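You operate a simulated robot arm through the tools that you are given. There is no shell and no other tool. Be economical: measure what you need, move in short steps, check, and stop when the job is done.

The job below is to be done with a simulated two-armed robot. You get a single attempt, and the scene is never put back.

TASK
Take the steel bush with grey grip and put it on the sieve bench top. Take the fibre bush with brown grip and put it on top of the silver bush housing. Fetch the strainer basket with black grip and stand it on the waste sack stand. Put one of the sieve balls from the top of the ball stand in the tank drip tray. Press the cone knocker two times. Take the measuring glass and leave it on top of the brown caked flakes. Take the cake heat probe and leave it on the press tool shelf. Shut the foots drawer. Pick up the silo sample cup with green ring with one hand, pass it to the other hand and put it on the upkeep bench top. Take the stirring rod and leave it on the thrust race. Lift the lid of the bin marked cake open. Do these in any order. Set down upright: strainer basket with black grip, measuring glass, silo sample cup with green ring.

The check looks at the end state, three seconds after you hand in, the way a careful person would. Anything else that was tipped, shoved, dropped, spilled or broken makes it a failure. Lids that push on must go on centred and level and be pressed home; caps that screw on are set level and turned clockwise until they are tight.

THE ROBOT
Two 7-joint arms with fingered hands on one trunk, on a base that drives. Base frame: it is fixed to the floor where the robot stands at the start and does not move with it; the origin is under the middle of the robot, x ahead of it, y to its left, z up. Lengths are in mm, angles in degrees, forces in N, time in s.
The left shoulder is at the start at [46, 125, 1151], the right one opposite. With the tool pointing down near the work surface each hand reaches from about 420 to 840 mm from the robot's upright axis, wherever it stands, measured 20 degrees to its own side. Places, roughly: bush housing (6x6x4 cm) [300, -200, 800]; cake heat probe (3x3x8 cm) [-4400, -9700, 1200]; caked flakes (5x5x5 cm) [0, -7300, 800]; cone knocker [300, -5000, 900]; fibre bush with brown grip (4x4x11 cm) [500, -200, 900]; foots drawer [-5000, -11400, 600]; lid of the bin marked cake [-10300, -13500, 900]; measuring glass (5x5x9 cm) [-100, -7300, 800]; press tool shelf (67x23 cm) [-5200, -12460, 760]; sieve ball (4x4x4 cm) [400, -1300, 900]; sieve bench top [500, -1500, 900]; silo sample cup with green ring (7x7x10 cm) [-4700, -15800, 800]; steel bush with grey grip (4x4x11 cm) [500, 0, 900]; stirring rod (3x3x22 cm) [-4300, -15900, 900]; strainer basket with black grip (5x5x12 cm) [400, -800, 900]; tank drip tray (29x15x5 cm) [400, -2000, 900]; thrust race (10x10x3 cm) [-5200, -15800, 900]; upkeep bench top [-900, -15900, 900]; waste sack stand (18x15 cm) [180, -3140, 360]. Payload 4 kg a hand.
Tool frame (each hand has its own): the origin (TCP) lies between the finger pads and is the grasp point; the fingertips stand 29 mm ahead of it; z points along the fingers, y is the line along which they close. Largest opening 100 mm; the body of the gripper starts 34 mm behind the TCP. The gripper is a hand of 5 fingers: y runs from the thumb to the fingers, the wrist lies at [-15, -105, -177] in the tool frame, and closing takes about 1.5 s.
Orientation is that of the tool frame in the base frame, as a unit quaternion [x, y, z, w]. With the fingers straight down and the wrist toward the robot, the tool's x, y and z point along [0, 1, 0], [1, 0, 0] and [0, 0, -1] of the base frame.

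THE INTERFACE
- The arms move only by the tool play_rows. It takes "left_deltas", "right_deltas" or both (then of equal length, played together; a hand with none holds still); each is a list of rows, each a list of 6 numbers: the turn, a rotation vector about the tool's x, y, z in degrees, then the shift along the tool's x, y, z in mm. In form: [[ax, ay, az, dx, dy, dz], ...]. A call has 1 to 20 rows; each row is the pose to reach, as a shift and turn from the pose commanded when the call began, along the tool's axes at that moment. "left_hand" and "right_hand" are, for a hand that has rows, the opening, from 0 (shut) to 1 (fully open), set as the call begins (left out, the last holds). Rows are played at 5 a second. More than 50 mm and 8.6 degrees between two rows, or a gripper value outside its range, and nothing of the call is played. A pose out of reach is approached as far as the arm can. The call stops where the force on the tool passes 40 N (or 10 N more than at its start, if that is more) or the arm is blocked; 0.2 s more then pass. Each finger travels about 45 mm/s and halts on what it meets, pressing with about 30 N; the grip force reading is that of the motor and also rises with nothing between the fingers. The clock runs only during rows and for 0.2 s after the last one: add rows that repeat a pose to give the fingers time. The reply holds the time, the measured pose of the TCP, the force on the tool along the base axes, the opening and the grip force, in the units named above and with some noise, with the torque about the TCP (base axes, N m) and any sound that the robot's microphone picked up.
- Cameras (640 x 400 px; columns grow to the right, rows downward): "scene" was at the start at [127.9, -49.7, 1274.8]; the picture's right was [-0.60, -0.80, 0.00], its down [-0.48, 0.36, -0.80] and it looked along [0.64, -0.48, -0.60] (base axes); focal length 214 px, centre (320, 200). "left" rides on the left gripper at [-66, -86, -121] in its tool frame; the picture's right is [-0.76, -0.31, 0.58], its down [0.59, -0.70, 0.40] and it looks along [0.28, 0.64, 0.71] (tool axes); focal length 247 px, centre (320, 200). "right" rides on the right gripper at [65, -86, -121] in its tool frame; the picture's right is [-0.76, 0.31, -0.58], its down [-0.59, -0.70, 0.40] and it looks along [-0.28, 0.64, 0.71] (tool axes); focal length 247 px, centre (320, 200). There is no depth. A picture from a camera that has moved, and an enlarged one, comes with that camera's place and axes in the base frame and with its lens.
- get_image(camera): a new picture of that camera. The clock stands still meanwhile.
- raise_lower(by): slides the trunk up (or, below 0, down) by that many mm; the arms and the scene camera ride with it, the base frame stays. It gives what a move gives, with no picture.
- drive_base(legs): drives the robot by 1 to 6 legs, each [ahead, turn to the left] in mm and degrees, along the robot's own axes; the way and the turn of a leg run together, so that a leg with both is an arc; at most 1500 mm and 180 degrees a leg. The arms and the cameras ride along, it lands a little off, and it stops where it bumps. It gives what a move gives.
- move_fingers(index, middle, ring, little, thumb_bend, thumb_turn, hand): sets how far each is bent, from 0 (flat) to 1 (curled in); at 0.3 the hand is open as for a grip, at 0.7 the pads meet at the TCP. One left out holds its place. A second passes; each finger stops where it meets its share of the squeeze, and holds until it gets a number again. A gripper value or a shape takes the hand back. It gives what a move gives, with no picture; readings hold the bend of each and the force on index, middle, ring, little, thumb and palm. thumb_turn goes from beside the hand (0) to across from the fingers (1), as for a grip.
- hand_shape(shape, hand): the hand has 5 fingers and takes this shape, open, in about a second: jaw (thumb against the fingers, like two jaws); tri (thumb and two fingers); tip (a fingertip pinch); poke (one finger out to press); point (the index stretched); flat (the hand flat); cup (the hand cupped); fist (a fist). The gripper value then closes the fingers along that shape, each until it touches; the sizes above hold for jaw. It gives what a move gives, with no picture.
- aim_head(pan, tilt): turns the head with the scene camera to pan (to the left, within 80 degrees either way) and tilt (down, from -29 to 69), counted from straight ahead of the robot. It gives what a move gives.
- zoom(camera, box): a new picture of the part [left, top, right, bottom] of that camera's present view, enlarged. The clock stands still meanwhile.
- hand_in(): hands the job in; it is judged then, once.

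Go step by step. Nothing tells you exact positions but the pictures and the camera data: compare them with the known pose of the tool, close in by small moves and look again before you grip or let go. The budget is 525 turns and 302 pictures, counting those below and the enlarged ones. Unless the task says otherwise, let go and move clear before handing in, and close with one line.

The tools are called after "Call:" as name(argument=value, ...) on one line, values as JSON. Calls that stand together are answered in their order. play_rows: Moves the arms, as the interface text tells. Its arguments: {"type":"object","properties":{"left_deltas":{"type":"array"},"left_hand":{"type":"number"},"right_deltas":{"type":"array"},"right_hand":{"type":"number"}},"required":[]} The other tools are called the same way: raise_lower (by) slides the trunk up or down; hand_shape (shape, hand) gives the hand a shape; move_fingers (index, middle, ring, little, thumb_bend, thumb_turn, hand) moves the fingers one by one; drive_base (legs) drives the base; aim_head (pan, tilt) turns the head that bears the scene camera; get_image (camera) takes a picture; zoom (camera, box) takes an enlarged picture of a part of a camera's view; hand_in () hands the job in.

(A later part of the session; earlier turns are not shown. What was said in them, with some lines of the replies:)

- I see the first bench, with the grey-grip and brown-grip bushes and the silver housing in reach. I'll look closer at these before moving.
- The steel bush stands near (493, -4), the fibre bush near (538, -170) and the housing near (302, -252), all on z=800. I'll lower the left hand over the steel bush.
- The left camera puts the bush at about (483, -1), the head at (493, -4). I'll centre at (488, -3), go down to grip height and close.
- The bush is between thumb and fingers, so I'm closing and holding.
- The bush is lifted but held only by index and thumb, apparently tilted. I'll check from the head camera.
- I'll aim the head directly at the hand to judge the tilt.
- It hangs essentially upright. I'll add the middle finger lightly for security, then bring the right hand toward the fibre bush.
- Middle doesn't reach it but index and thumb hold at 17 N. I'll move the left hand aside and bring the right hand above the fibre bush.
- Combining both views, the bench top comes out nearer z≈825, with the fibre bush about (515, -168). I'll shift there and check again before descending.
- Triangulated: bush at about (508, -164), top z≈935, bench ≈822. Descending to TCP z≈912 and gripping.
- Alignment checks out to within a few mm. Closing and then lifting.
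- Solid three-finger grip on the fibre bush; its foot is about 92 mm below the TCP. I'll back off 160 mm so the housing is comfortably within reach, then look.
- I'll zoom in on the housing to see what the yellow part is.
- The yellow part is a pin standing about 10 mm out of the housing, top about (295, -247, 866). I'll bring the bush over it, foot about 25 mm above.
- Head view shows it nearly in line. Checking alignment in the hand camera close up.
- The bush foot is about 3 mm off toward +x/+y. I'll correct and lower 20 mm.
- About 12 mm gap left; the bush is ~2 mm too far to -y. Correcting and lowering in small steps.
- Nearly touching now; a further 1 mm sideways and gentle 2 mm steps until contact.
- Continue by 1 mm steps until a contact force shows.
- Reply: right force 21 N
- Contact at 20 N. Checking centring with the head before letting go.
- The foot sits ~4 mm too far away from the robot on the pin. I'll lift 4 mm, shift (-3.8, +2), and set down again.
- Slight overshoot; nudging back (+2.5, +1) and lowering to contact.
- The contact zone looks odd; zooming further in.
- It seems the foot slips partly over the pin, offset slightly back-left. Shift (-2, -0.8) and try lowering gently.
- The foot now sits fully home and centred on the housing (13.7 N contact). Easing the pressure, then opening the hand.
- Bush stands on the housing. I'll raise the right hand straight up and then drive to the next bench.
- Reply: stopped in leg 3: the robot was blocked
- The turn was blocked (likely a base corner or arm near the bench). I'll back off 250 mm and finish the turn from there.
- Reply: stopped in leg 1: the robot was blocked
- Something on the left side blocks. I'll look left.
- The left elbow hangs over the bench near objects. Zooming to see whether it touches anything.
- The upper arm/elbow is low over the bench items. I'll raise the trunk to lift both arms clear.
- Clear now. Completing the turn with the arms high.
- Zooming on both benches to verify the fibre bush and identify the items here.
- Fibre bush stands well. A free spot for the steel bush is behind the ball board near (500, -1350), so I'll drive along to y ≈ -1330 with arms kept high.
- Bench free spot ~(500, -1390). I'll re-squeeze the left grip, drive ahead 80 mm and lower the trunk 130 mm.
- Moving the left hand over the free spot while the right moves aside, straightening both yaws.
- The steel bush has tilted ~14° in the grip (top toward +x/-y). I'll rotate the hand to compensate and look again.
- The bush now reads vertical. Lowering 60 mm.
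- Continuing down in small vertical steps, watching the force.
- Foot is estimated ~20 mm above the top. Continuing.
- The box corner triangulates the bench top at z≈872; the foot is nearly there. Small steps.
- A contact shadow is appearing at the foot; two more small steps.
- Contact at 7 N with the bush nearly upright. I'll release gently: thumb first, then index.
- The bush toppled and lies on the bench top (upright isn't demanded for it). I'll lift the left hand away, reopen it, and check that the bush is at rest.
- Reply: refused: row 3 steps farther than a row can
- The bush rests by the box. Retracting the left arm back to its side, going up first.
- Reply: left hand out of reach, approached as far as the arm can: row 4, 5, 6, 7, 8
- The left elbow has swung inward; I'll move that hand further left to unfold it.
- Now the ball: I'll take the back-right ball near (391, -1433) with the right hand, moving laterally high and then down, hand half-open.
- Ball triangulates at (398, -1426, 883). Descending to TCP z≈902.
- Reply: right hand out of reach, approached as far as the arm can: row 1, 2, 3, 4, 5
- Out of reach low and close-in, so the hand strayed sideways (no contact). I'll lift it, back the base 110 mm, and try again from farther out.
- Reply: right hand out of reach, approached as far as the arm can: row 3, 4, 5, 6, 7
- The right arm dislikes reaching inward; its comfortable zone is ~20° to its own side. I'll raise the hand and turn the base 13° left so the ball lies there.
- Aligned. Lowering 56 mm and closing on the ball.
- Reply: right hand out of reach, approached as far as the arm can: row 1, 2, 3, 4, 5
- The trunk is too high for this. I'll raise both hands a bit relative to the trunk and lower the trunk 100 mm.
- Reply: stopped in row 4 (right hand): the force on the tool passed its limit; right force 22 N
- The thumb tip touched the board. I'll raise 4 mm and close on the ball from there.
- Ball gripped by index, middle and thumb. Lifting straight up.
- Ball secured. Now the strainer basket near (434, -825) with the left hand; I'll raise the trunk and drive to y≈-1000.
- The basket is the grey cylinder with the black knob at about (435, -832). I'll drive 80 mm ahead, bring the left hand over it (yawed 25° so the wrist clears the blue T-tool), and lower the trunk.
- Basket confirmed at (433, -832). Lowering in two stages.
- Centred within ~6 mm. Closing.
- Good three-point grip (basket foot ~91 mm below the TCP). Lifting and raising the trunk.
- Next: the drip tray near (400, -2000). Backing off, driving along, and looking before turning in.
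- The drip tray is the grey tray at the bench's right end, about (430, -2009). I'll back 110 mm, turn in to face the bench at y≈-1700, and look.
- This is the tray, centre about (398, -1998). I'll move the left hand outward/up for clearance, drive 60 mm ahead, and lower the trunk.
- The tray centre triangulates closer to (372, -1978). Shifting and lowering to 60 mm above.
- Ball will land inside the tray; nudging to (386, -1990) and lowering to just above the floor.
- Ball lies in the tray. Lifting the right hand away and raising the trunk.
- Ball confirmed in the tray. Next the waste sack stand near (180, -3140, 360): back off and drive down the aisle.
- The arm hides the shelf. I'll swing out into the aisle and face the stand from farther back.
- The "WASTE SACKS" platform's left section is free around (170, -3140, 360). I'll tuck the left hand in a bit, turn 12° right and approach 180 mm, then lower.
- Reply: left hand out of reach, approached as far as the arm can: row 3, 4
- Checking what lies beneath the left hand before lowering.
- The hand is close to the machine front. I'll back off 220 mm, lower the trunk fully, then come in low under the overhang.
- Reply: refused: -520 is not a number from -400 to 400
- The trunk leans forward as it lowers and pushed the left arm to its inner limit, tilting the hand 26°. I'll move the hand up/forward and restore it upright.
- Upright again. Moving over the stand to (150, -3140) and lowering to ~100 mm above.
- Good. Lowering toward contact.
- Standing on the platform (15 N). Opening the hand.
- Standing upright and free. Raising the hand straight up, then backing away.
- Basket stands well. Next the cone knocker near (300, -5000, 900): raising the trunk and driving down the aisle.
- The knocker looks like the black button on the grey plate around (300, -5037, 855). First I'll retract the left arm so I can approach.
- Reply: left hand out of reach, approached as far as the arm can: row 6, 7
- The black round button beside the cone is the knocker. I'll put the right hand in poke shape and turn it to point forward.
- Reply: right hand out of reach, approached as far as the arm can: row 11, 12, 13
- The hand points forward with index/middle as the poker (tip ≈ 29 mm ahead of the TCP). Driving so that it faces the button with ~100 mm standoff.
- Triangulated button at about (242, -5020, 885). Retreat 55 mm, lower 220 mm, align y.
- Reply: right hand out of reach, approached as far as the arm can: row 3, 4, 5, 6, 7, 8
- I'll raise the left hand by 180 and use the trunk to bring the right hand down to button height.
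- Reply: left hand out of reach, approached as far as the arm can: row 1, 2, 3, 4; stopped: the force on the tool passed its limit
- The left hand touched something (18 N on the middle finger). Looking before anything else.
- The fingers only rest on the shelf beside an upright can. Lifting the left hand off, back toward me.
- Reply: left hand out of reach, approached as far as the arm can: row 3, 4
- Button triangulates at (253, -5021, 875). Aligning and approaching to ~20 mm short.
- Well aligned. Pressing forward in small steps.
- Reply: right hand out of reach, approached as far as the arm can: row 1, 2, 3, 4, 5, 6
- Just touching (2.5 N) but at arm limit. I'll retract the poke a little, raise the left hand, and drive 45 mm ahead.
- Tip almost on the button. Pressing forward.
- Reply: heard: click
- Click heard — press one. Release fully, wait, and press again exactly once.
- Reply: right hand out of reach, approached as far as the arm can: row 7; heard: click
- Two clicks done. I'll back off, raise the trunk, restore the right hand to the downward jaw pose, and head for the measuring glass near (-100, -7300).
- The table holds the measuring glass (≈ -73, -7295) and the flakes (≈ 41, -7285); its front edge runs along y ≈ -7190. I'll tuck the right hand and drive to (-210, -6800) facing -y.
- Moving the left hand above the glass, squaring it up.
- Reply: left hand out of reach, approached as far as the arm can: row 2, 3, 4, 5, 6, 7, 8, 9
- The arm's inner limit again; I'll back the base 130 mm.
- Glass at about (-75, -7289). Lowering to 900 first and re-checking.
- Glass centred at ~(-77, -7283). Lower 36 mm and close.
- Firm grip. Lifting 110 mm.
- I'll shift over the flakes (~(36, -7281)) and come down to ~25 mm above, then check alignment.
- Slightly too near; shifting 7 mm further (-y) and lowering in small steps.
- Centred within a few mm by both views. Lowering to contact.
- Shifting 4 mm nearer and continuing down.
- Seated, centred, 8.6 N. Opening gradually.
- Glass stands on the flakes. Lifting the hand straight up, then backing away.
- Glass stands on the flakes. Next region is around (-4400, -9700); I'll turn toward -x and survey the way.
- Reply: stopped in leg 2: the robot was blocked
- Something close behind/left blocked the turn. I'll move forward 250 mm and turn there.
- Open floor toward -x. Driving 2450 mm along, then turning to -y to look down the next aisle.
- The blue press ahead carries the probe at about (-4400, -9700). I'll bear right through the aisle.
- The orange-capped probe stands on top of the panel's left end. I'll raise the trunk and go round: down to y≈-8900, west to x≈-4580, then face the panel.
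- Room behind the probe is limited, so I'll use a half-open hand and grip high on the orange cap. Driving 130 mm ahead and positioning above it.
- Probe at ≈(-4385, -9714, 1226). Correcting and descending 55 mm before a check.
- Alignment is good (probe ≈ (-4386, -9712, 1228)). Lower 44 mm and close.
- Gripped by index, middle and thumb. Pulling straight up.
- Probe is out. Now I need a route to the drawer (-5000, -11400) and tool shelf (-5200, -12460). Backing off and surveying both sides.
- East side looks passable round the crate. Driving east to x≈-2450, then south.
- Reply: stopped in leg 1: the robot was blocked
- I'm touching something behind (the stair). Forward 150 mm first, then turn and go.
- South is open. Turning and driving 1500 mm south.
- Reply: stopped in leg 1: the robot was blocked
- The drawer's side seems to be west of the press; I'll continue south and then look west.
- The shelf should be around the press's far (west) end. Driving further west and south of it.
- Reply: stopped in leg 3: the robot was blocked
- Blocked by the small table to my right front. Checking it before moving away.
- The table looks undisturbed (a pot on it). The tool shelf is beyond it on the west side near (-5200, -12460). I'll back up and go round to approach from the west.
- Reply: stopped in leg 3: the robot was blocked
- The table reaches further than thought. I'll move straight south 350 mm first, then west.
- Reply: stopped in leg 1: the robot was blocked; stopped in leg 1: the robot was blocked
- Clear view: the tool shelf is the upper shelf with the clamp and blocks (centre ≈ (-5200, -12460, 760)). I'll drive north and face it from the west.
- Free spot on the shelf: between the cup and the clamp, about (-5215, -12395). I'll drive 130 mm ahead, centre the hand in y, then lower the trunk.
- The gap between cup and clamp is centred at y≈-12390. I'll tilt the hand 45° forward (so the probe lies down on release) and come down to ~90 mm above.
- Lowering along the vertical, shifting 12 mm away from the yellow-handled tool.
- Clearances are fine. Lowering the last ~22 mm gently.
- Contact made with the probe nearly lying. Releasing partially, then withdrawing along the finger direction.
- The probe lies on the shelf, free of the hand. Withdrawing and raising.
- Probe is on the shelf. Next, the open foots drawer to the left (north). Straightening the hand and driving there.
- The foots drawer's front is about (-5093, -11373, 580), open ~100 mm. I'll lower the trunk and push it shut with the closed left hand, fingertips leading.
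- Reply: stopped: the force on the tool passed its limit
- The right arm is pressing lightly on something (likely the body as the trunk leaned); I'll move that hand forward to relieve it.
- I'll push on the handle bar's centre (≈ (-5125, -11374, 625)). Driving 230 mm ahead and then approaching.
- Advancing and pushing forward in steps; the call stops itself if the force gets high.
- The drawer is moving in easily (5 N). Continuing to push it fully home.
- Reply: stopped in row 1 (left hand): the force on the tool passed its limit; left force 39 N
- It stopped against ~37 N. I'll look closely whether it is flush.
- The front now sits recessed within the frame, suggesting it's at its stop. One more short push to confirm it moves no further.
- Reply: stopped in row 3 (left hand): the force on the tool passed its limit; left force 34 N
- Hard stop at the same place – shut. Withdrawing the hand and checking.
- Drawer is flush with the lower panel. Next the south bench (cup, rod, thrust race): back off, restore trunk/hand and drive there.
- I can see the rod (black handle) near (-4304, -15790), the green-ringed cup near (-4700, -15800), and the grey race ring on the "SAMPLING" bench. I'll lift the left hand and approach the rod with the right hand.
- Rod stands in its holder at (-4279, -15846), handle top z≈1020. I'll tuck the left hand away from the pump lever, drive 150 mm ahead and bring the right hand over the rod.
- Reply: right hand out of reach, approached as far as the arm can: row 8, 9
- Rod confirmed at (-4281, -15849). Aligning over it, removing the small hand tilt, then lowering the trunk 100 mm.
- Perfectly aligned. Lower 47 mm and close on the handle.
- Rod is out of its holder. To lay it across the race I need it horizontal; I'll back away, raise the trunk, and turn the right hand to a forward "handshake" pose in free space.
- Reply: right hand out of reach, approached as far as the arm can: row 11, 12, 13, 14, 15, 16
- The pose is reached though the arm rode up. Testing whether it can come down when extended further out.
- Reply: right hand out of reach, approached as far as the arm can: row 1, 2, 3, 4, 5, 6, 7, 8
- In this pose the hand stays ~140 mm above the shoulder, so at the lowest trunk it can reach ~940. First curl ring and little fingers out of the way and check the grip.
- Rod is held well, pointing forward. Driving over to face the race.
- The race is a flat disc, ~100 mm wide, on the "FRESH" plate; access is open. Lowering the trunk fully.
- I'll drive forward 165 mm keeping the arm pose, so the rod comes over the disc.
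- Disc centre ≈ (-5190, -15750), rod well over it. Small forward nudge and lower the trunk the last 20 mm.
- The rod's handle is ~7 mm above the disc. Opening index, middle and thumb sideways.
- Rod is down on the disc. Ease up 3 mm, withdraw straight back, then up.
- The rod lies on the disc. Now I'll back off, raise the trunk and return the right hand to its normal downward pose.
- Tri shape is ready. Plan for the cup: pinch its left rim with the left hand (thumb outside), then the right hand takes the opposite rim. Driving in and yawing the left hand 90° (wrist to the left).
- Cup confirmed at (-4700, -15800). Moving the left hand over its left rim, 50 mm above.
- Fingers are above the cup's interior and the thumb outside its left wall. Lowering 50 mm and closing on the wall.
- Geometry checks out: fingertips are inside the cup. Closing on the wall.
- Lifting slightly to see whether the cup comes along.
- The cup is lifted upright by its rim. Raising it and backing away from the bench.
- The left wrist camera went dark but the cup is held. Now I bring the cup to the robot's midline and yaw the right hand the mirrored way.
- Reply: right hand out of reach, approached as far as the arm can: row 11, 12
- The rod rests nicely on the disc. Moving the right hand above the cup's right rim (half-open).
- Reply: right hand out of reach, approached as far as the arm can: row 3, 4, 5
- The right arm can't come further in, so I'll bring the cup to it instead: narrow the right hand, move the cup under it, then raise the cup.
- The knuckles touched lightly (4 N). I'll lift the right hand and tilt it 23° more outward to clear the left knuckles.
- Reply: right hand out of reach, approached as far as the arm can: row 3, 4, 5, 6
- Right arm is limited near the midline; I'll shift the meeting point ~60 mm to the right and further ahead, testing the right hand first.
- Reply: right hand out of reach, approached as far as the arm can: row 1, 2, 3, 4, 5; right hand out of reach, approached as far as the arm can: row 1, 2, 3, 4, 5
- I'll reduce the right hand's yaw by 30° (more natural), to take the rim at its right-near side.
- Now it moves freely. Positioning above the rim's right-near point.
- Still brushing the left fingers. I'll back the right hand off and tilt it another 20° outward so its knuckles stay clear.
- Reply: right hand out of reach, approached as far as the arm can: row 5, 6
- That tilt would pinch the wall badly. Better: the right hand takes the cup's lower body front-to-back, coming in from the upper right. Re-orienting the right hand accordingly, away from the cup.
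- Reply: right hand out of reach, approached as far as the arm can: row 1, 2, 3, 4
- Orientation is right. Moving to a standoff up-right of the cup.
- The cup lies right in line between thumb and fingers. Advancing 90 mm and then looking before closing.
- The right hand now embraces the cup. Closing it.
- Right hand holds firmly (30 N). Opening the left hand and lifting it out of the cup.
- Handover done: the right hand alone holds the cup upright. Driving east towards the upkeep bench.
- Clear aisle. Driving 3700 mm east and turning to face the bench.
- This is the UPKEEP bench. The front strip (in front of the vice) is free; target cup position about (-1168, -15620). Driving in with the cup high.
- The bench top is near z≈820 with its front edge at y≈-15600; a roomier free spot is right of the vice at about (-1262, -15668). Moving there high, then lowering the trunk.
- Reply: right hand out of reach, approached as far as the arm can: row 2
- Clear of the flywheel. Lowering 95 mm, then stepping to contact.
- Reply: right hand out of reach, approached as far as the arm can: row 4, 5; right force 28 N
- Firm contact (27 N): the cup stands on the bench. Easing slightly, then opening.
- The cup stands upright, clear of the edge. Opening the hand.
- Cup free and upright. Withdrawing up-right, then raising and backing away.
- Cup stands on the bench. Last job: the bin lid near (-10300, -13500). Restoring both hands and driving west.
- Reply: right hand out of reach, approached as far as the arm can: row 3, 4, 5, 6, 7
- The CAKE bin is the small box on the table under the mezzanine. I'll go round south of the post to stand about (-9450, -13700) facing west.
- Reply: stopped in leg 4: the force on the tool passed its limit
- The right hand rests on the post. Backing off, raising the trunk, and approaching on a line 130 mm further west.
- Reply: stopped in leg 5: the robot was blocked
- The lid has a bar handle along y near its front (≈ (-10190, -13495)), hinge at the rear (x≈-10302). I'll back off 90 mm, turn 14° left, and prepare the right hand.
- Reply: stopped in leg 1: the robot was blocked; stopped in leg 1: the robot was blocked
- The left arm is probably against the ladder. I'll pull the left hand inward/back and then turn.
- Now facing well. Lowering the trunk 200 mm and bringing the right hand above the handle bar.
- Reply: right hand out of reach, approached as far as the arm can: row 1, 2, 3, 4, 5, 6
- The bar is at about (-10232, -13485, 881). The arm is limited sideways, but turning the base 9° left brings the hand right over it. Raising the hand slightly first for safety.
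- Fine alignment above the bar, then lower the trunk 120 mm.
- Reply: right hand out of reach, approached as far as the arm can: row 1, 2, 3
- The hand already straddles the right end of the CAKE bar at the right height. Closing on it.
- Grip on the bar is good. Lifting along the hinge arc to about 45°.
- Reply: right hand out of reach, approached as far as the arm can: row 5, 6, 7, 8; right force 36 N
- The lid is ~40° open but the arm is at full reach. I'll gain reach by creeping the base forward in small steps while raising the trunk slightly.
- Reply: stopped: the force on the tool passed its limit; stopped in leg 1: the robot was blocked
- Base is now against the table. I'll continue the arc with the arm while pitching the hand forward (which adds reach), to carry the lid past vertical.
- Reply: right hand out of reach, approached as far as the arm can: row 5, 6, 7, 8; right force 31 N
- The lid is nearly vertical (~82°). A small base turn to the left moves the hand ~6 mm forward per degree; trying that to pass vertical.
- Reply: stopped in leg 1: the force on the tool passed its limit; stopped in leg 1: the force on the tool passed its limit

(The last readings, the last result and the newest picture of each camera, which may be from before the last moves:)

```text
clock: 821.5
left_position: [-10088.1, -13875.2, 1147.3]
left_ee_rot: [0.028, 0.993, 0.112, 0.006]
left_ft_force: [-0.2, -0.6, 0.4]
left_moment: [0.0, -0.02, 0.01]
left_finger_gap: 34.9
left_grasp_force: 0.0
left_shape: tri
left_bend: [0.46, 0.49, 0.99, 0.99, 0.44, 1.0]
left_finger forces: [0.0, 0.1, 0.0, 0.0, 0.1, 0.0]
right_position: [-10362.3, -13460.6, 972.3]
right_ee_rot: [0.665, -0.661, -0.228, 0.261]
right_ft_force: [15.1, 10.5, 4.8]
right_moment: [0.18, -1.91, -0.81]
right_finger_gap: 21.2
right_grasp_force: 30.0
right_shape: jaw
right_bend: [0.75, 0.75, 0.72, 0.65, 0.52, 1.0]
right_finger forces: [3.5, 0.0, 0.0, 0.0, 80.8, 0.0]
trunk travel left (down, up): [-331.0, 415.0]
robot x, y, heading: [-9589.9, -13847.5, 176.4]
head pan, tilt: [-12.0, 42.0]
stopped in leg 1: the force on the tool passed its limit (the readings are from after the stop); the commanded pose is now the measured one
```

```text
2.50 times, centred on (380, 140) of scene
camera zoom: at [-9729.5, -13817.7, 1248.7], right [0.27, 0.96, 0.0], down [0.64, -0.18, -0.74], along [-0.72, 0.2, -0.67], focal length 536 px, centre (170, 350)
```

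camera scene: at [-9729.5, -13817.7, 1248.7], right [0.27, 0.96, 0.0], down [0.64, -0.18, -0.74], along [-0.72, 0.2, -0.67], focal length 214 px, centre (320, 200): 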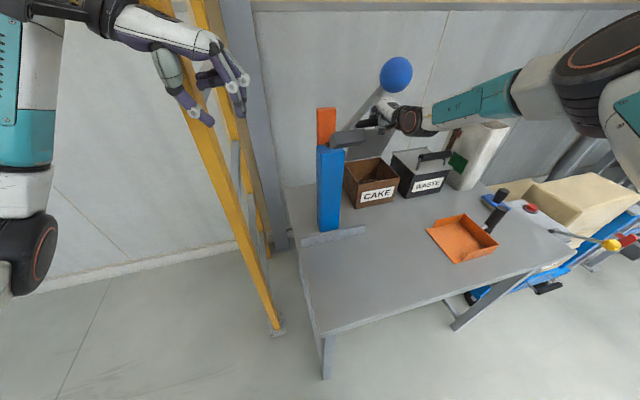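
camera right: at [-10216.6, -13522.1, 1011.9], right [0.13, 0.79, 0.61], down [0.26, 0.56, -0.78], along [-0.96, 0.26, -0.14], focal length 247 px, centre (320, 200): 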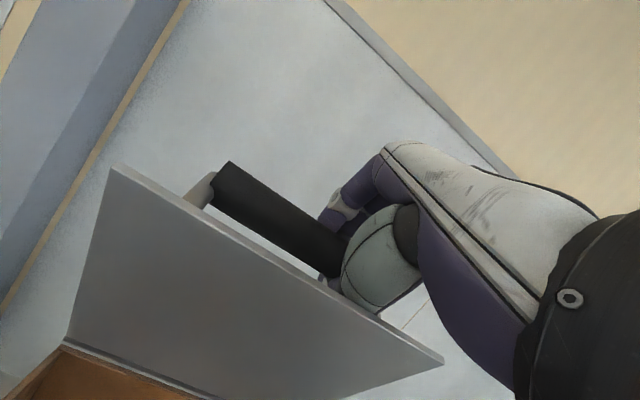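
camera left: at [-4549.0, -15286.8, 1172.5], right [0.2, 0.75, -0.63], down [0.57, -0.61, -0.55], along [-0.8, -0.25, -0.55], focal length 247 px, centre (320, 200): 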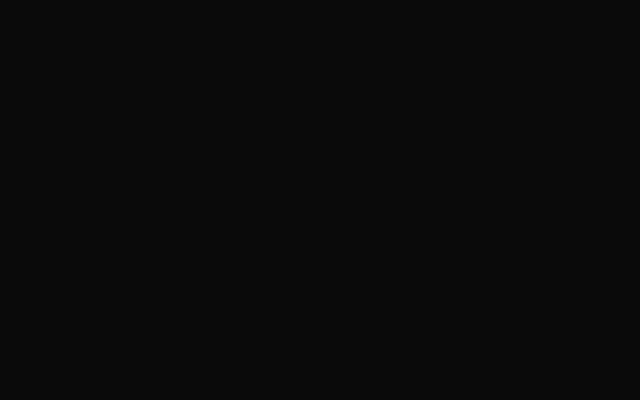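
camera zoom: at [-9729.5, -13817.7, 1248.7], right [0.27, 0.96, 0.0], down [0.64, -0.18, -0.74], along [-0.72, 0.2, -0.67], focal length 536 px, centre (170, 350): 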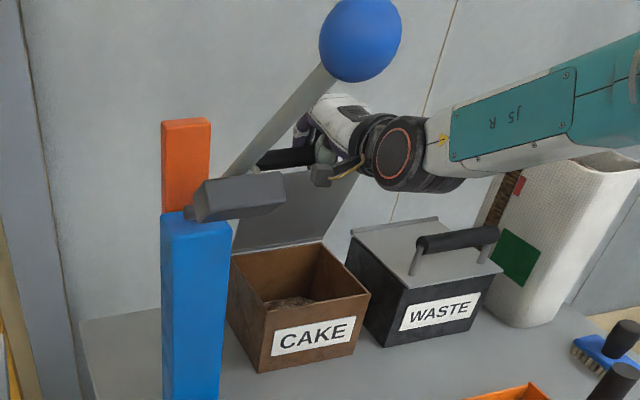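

The head view shows the bin open with the lid upright/leaning back, and the push now meets a firm stop. I'll loosen the grip carefully and see whether it stays.

Call:
play_rows(right_deltas=[[0, 0, 0, 0, 0, 0], [0, 0, 0, 0, 0, 0], [0, 0, 0, 0, 0, 0], [0, 0, 0, 0, 0, 0], [0, 0, 0, 0, 0, 0]], right_hand=0.45)

Call:
zoom(camera="scene", box=[300, 60, 460, 220])

```text
clock: 822.7
left_position: [-10089.3, -13875.7, 1147.0]
left_ee_rot: [0.028, 0.993, 0.112, 0.007]
left_ft_force: [-0.3, 0.8, 0.4]
left_moment: [-0.01, -0.01, 0.0]
left_finger_gap: 35.0
left_grasp_force: 0.1
left_shape: tri
left_bend: [0.46, 0.49, 0.99, 0.99, 0.44, 1.0]
left_finger forces: [0.0, 0.0, 0.1, 0.0, 0.0, 0.0]
right_position: [-10363.4, -13467.1, 973.5]
right_ee_rot: [0.667, -0.659, -0.228, 0.263]
right_ft_force: [0.0, 0.5, 0.9]
right_moment: [0.01, 0.01, 0.02]
right_finger_gap: 44.6
right_grasp_force: 0.1
right_shape: jaw
right_bend: [0.43, 0.45, 0.74, 0.51, 0.39, 1.0]
right_finger forces: [0.0, 0.0, 0.1, 0.0, 0.5, 0.0]
trunk travel left (down, up): [-331.0, 415.0]
robot x, y, heading: [-9588.4, -13847.9, 176.8]
head pan, tilt: [-12.0, 42.0]
```

```text
2.50 times, centred on (380, 140) of scene
camera zoom: at [-9731.4, -13818.5, 1248.4], right [0.27, 0.96, 0.0], down [0.65, -0.18, -0.74], along [-0.72, 0.2, -0.67], focal length 536 px, centre (170, 350)
```

zoom: 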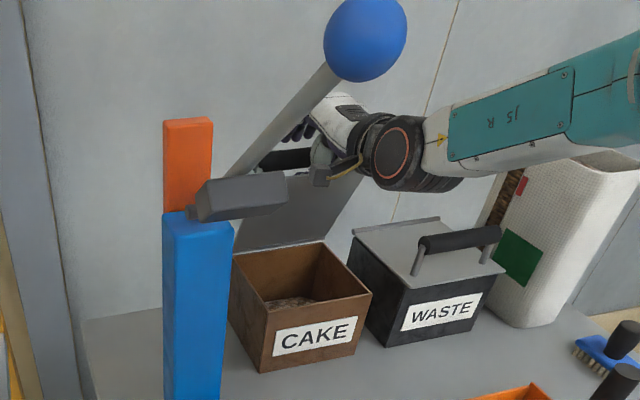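

It stays. Now lifting the hand straight up (parallel to the lid) so the thumb clears without pulling it.

Call:
play_rows(right_deltas=[[0, 0, 0, 0.4, 6, -7], [0, 0, 0, 0.8, 13, -15], [0, 0, 0, 1.3, 20, -23], [0, 0, 0, 1.7, 26, -30], [0, 0, 0, 2.1, 33, -38], [0, 0, 0, 2.5, 39, -46], [0, 0, 0, 3, 46, -53], [0, 0, 0, 3.4, 52, -61]])

Call:
zoom(camera="scene", box=[300, 60, 460, 220])

```text
clock: 824.5
left_position: [-10088.8, -13877.1, 1146.0]
left_ee_rot: [0.029, 0.993, 0.112, 0.007]
left_ft_force: [-0.5, -0.6, -0.3]
left_moment: [0.01, -0.01, -0.01]
left_finger_gap: 34.8
left_grasp_force: 0.0
left_shape: tri
left_bend: [0.46, 0.49, 0.99, 0.99, 0.44, 1.0]
left_finger forces: [0.0, 0.1, 0.0, 0.0, 0.0, 0.0]
right_position: [-10363.6, -13465.8, 1054.3]
right_ee_rot: [0.666, -0.659, -0.229, 0.263]
right_ft_force: [0.1, 0.0, -0.3]
right_moment: [0.03, 0.01, 0.0]
right_finger_gap: 45.1
right_grasp_force: 0.1
right_shape: jaw
right_bend: [0.42, 0.45, 0.74, 0.51, 0.4, 1.0]
right_finger forces: [0.0, 0.1, 0.1, 0.1, 0.1, 0.1]
trunk travel left (down, up): [-331.0, 415.0]
robot x, y, heading: [-9585.3, -13847.7, 176.5]
head pan, tilt: [-12.0, 42.0]
```

```text
2.50 times, centred on (380, 140) of scene
camera zoom: at [-9730.8, -13818.7, 1248.5], right [0.27, 0.96, 0.0], down [0.64, -0.18, -0.74], along [-0.72, 0.2, -0.67], focal length 536 px, centre (170, 350)
```

zoom: 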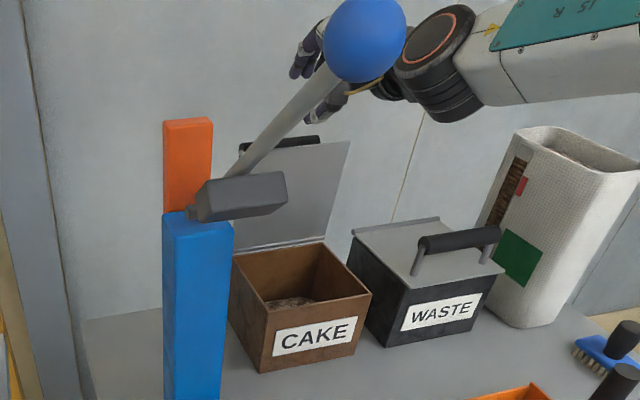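

The lid stands open on its own. Raising the trunk and drawing the hand back clear.

Call:
raise_lower(by=150)

Call:
play_rows(right_deltas=[[0, 0, 0, 0, 0, -30], [0, 0, 0, 0, -10, -65], [0, 0, 0, 0, -25, -100], [0, 0, 0, 0, -40, -135]])

Call:
get_image(camera="scene")

```text
clock: 826.3
left_position: [-10089.9, -13876.6, 1295.7]
left_ee_rot: [0.028, 0.993, 0.113, 0.006]
left_ft_force: [-0.3, -0.3, -0.2]
left_moment: [0.02, 0.0, -0.01]
left_finger_gap: 35.0
left_grasp_force: 0.1
left_shape: tri
left_bend: [0.46, 0.49, 0.99, 0.99, 0.44, 1.0]
left_finger forces: [0.0, 0.0, 0.1, 0.1, 0.0, 0.0]
right_position: [-10363.6, -13466.8, 1203.4]
right_ee_rot: [0.666, -0.66, -0.228, 0.262]
right_ft_force: [-0.2, -0.5, -0.7]
right_moment: [0.02, -0.02, -0.01]
right_finger_gap: 45.0
right_grasp_force: 0.1
right_shape: jaw
right_bend: [0.42, 0.45, 0.74, 0.51, 0.4, 1.0]
right_finger forces: [0.1, 0.0, 0.1, 0.0, 0.0, 0.1]
trunk travel left (down, up): [-481.0, 265.0]
robot x, y, heading: [-9589.7, -13849.4, 176.6]
head pan, tilt: [-12.0, 42.0]
```

```text
clock: 827.3
left_position: [-10088.8, -13875.8, 1297.2]
left_ee_rot: [0.028, 0.993, 0.112, 0.006]
left_ft_force: [0.3, -0.4, 0.2]
left_moment: [-0.01, 0.01, 0.02]
left_finger_gap: 34.8
left_grasp_force: 0.0
left_shape: tri
left_bend: [0.46, 0.49, 0.99, 0.99, 0.44, 1.0]
left_finger forces: [0.0, 0.0, 0.0, 0.0, 0.1, 0.0]
right_position: [-10243.0, -13459.5, 1279.5]
right_ee_rot: [0.667, -0.659, -0.228, 0.262]
right_ft_force: [0.0, 0.3, 1.2]
right_moment: [0.0, 0.01, 0.01]
right_finger_gap: 45.0
right_grasp_force: 0.1
right_shape: jaw
right_bend: [0.42, 0.45, 0.74, 0.51, 0.4, 1.0]
right_finger forces: [0.1, 0.0, 0.1, 0.1, 0.0, 0.0]
trunk travel left (down, up): [-481.0, 265.0]
robot x, y, heading: [-9587.9, -13844.5, 176.6]
head pan, tilt: [-12.0, 42.0]
```

```text
8 pictures are left
camera scene: at [-9703.9, -13819.8, 1400.8], right [0.27, 0.96, 0.0], down [0.64, -0.18, -0.74], along [-0.72, 0.2, -0.67], focal length 214 px, centre (320, 200)
```

scene: 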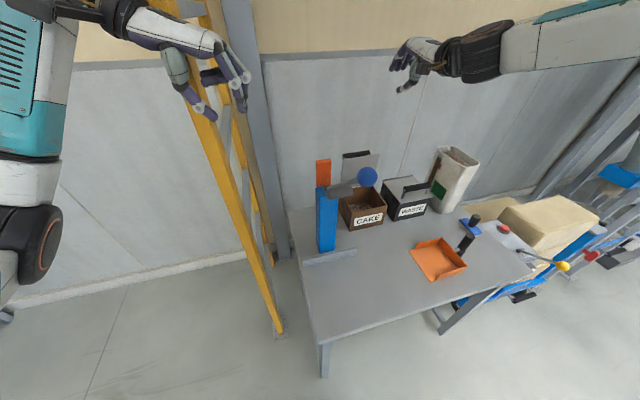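

The CAKE lid stays open, both hands are empty and clear, and all the jobs have been worked through. I'm handing in.

Call:
hand_in()

```text
The job is handed in.
```

I finished every item on the list and handed the job in. One caveat: the steel bush toppled as I let go, so it is lying on the sieve bench top rather than standing (upright wasn't asked for it).
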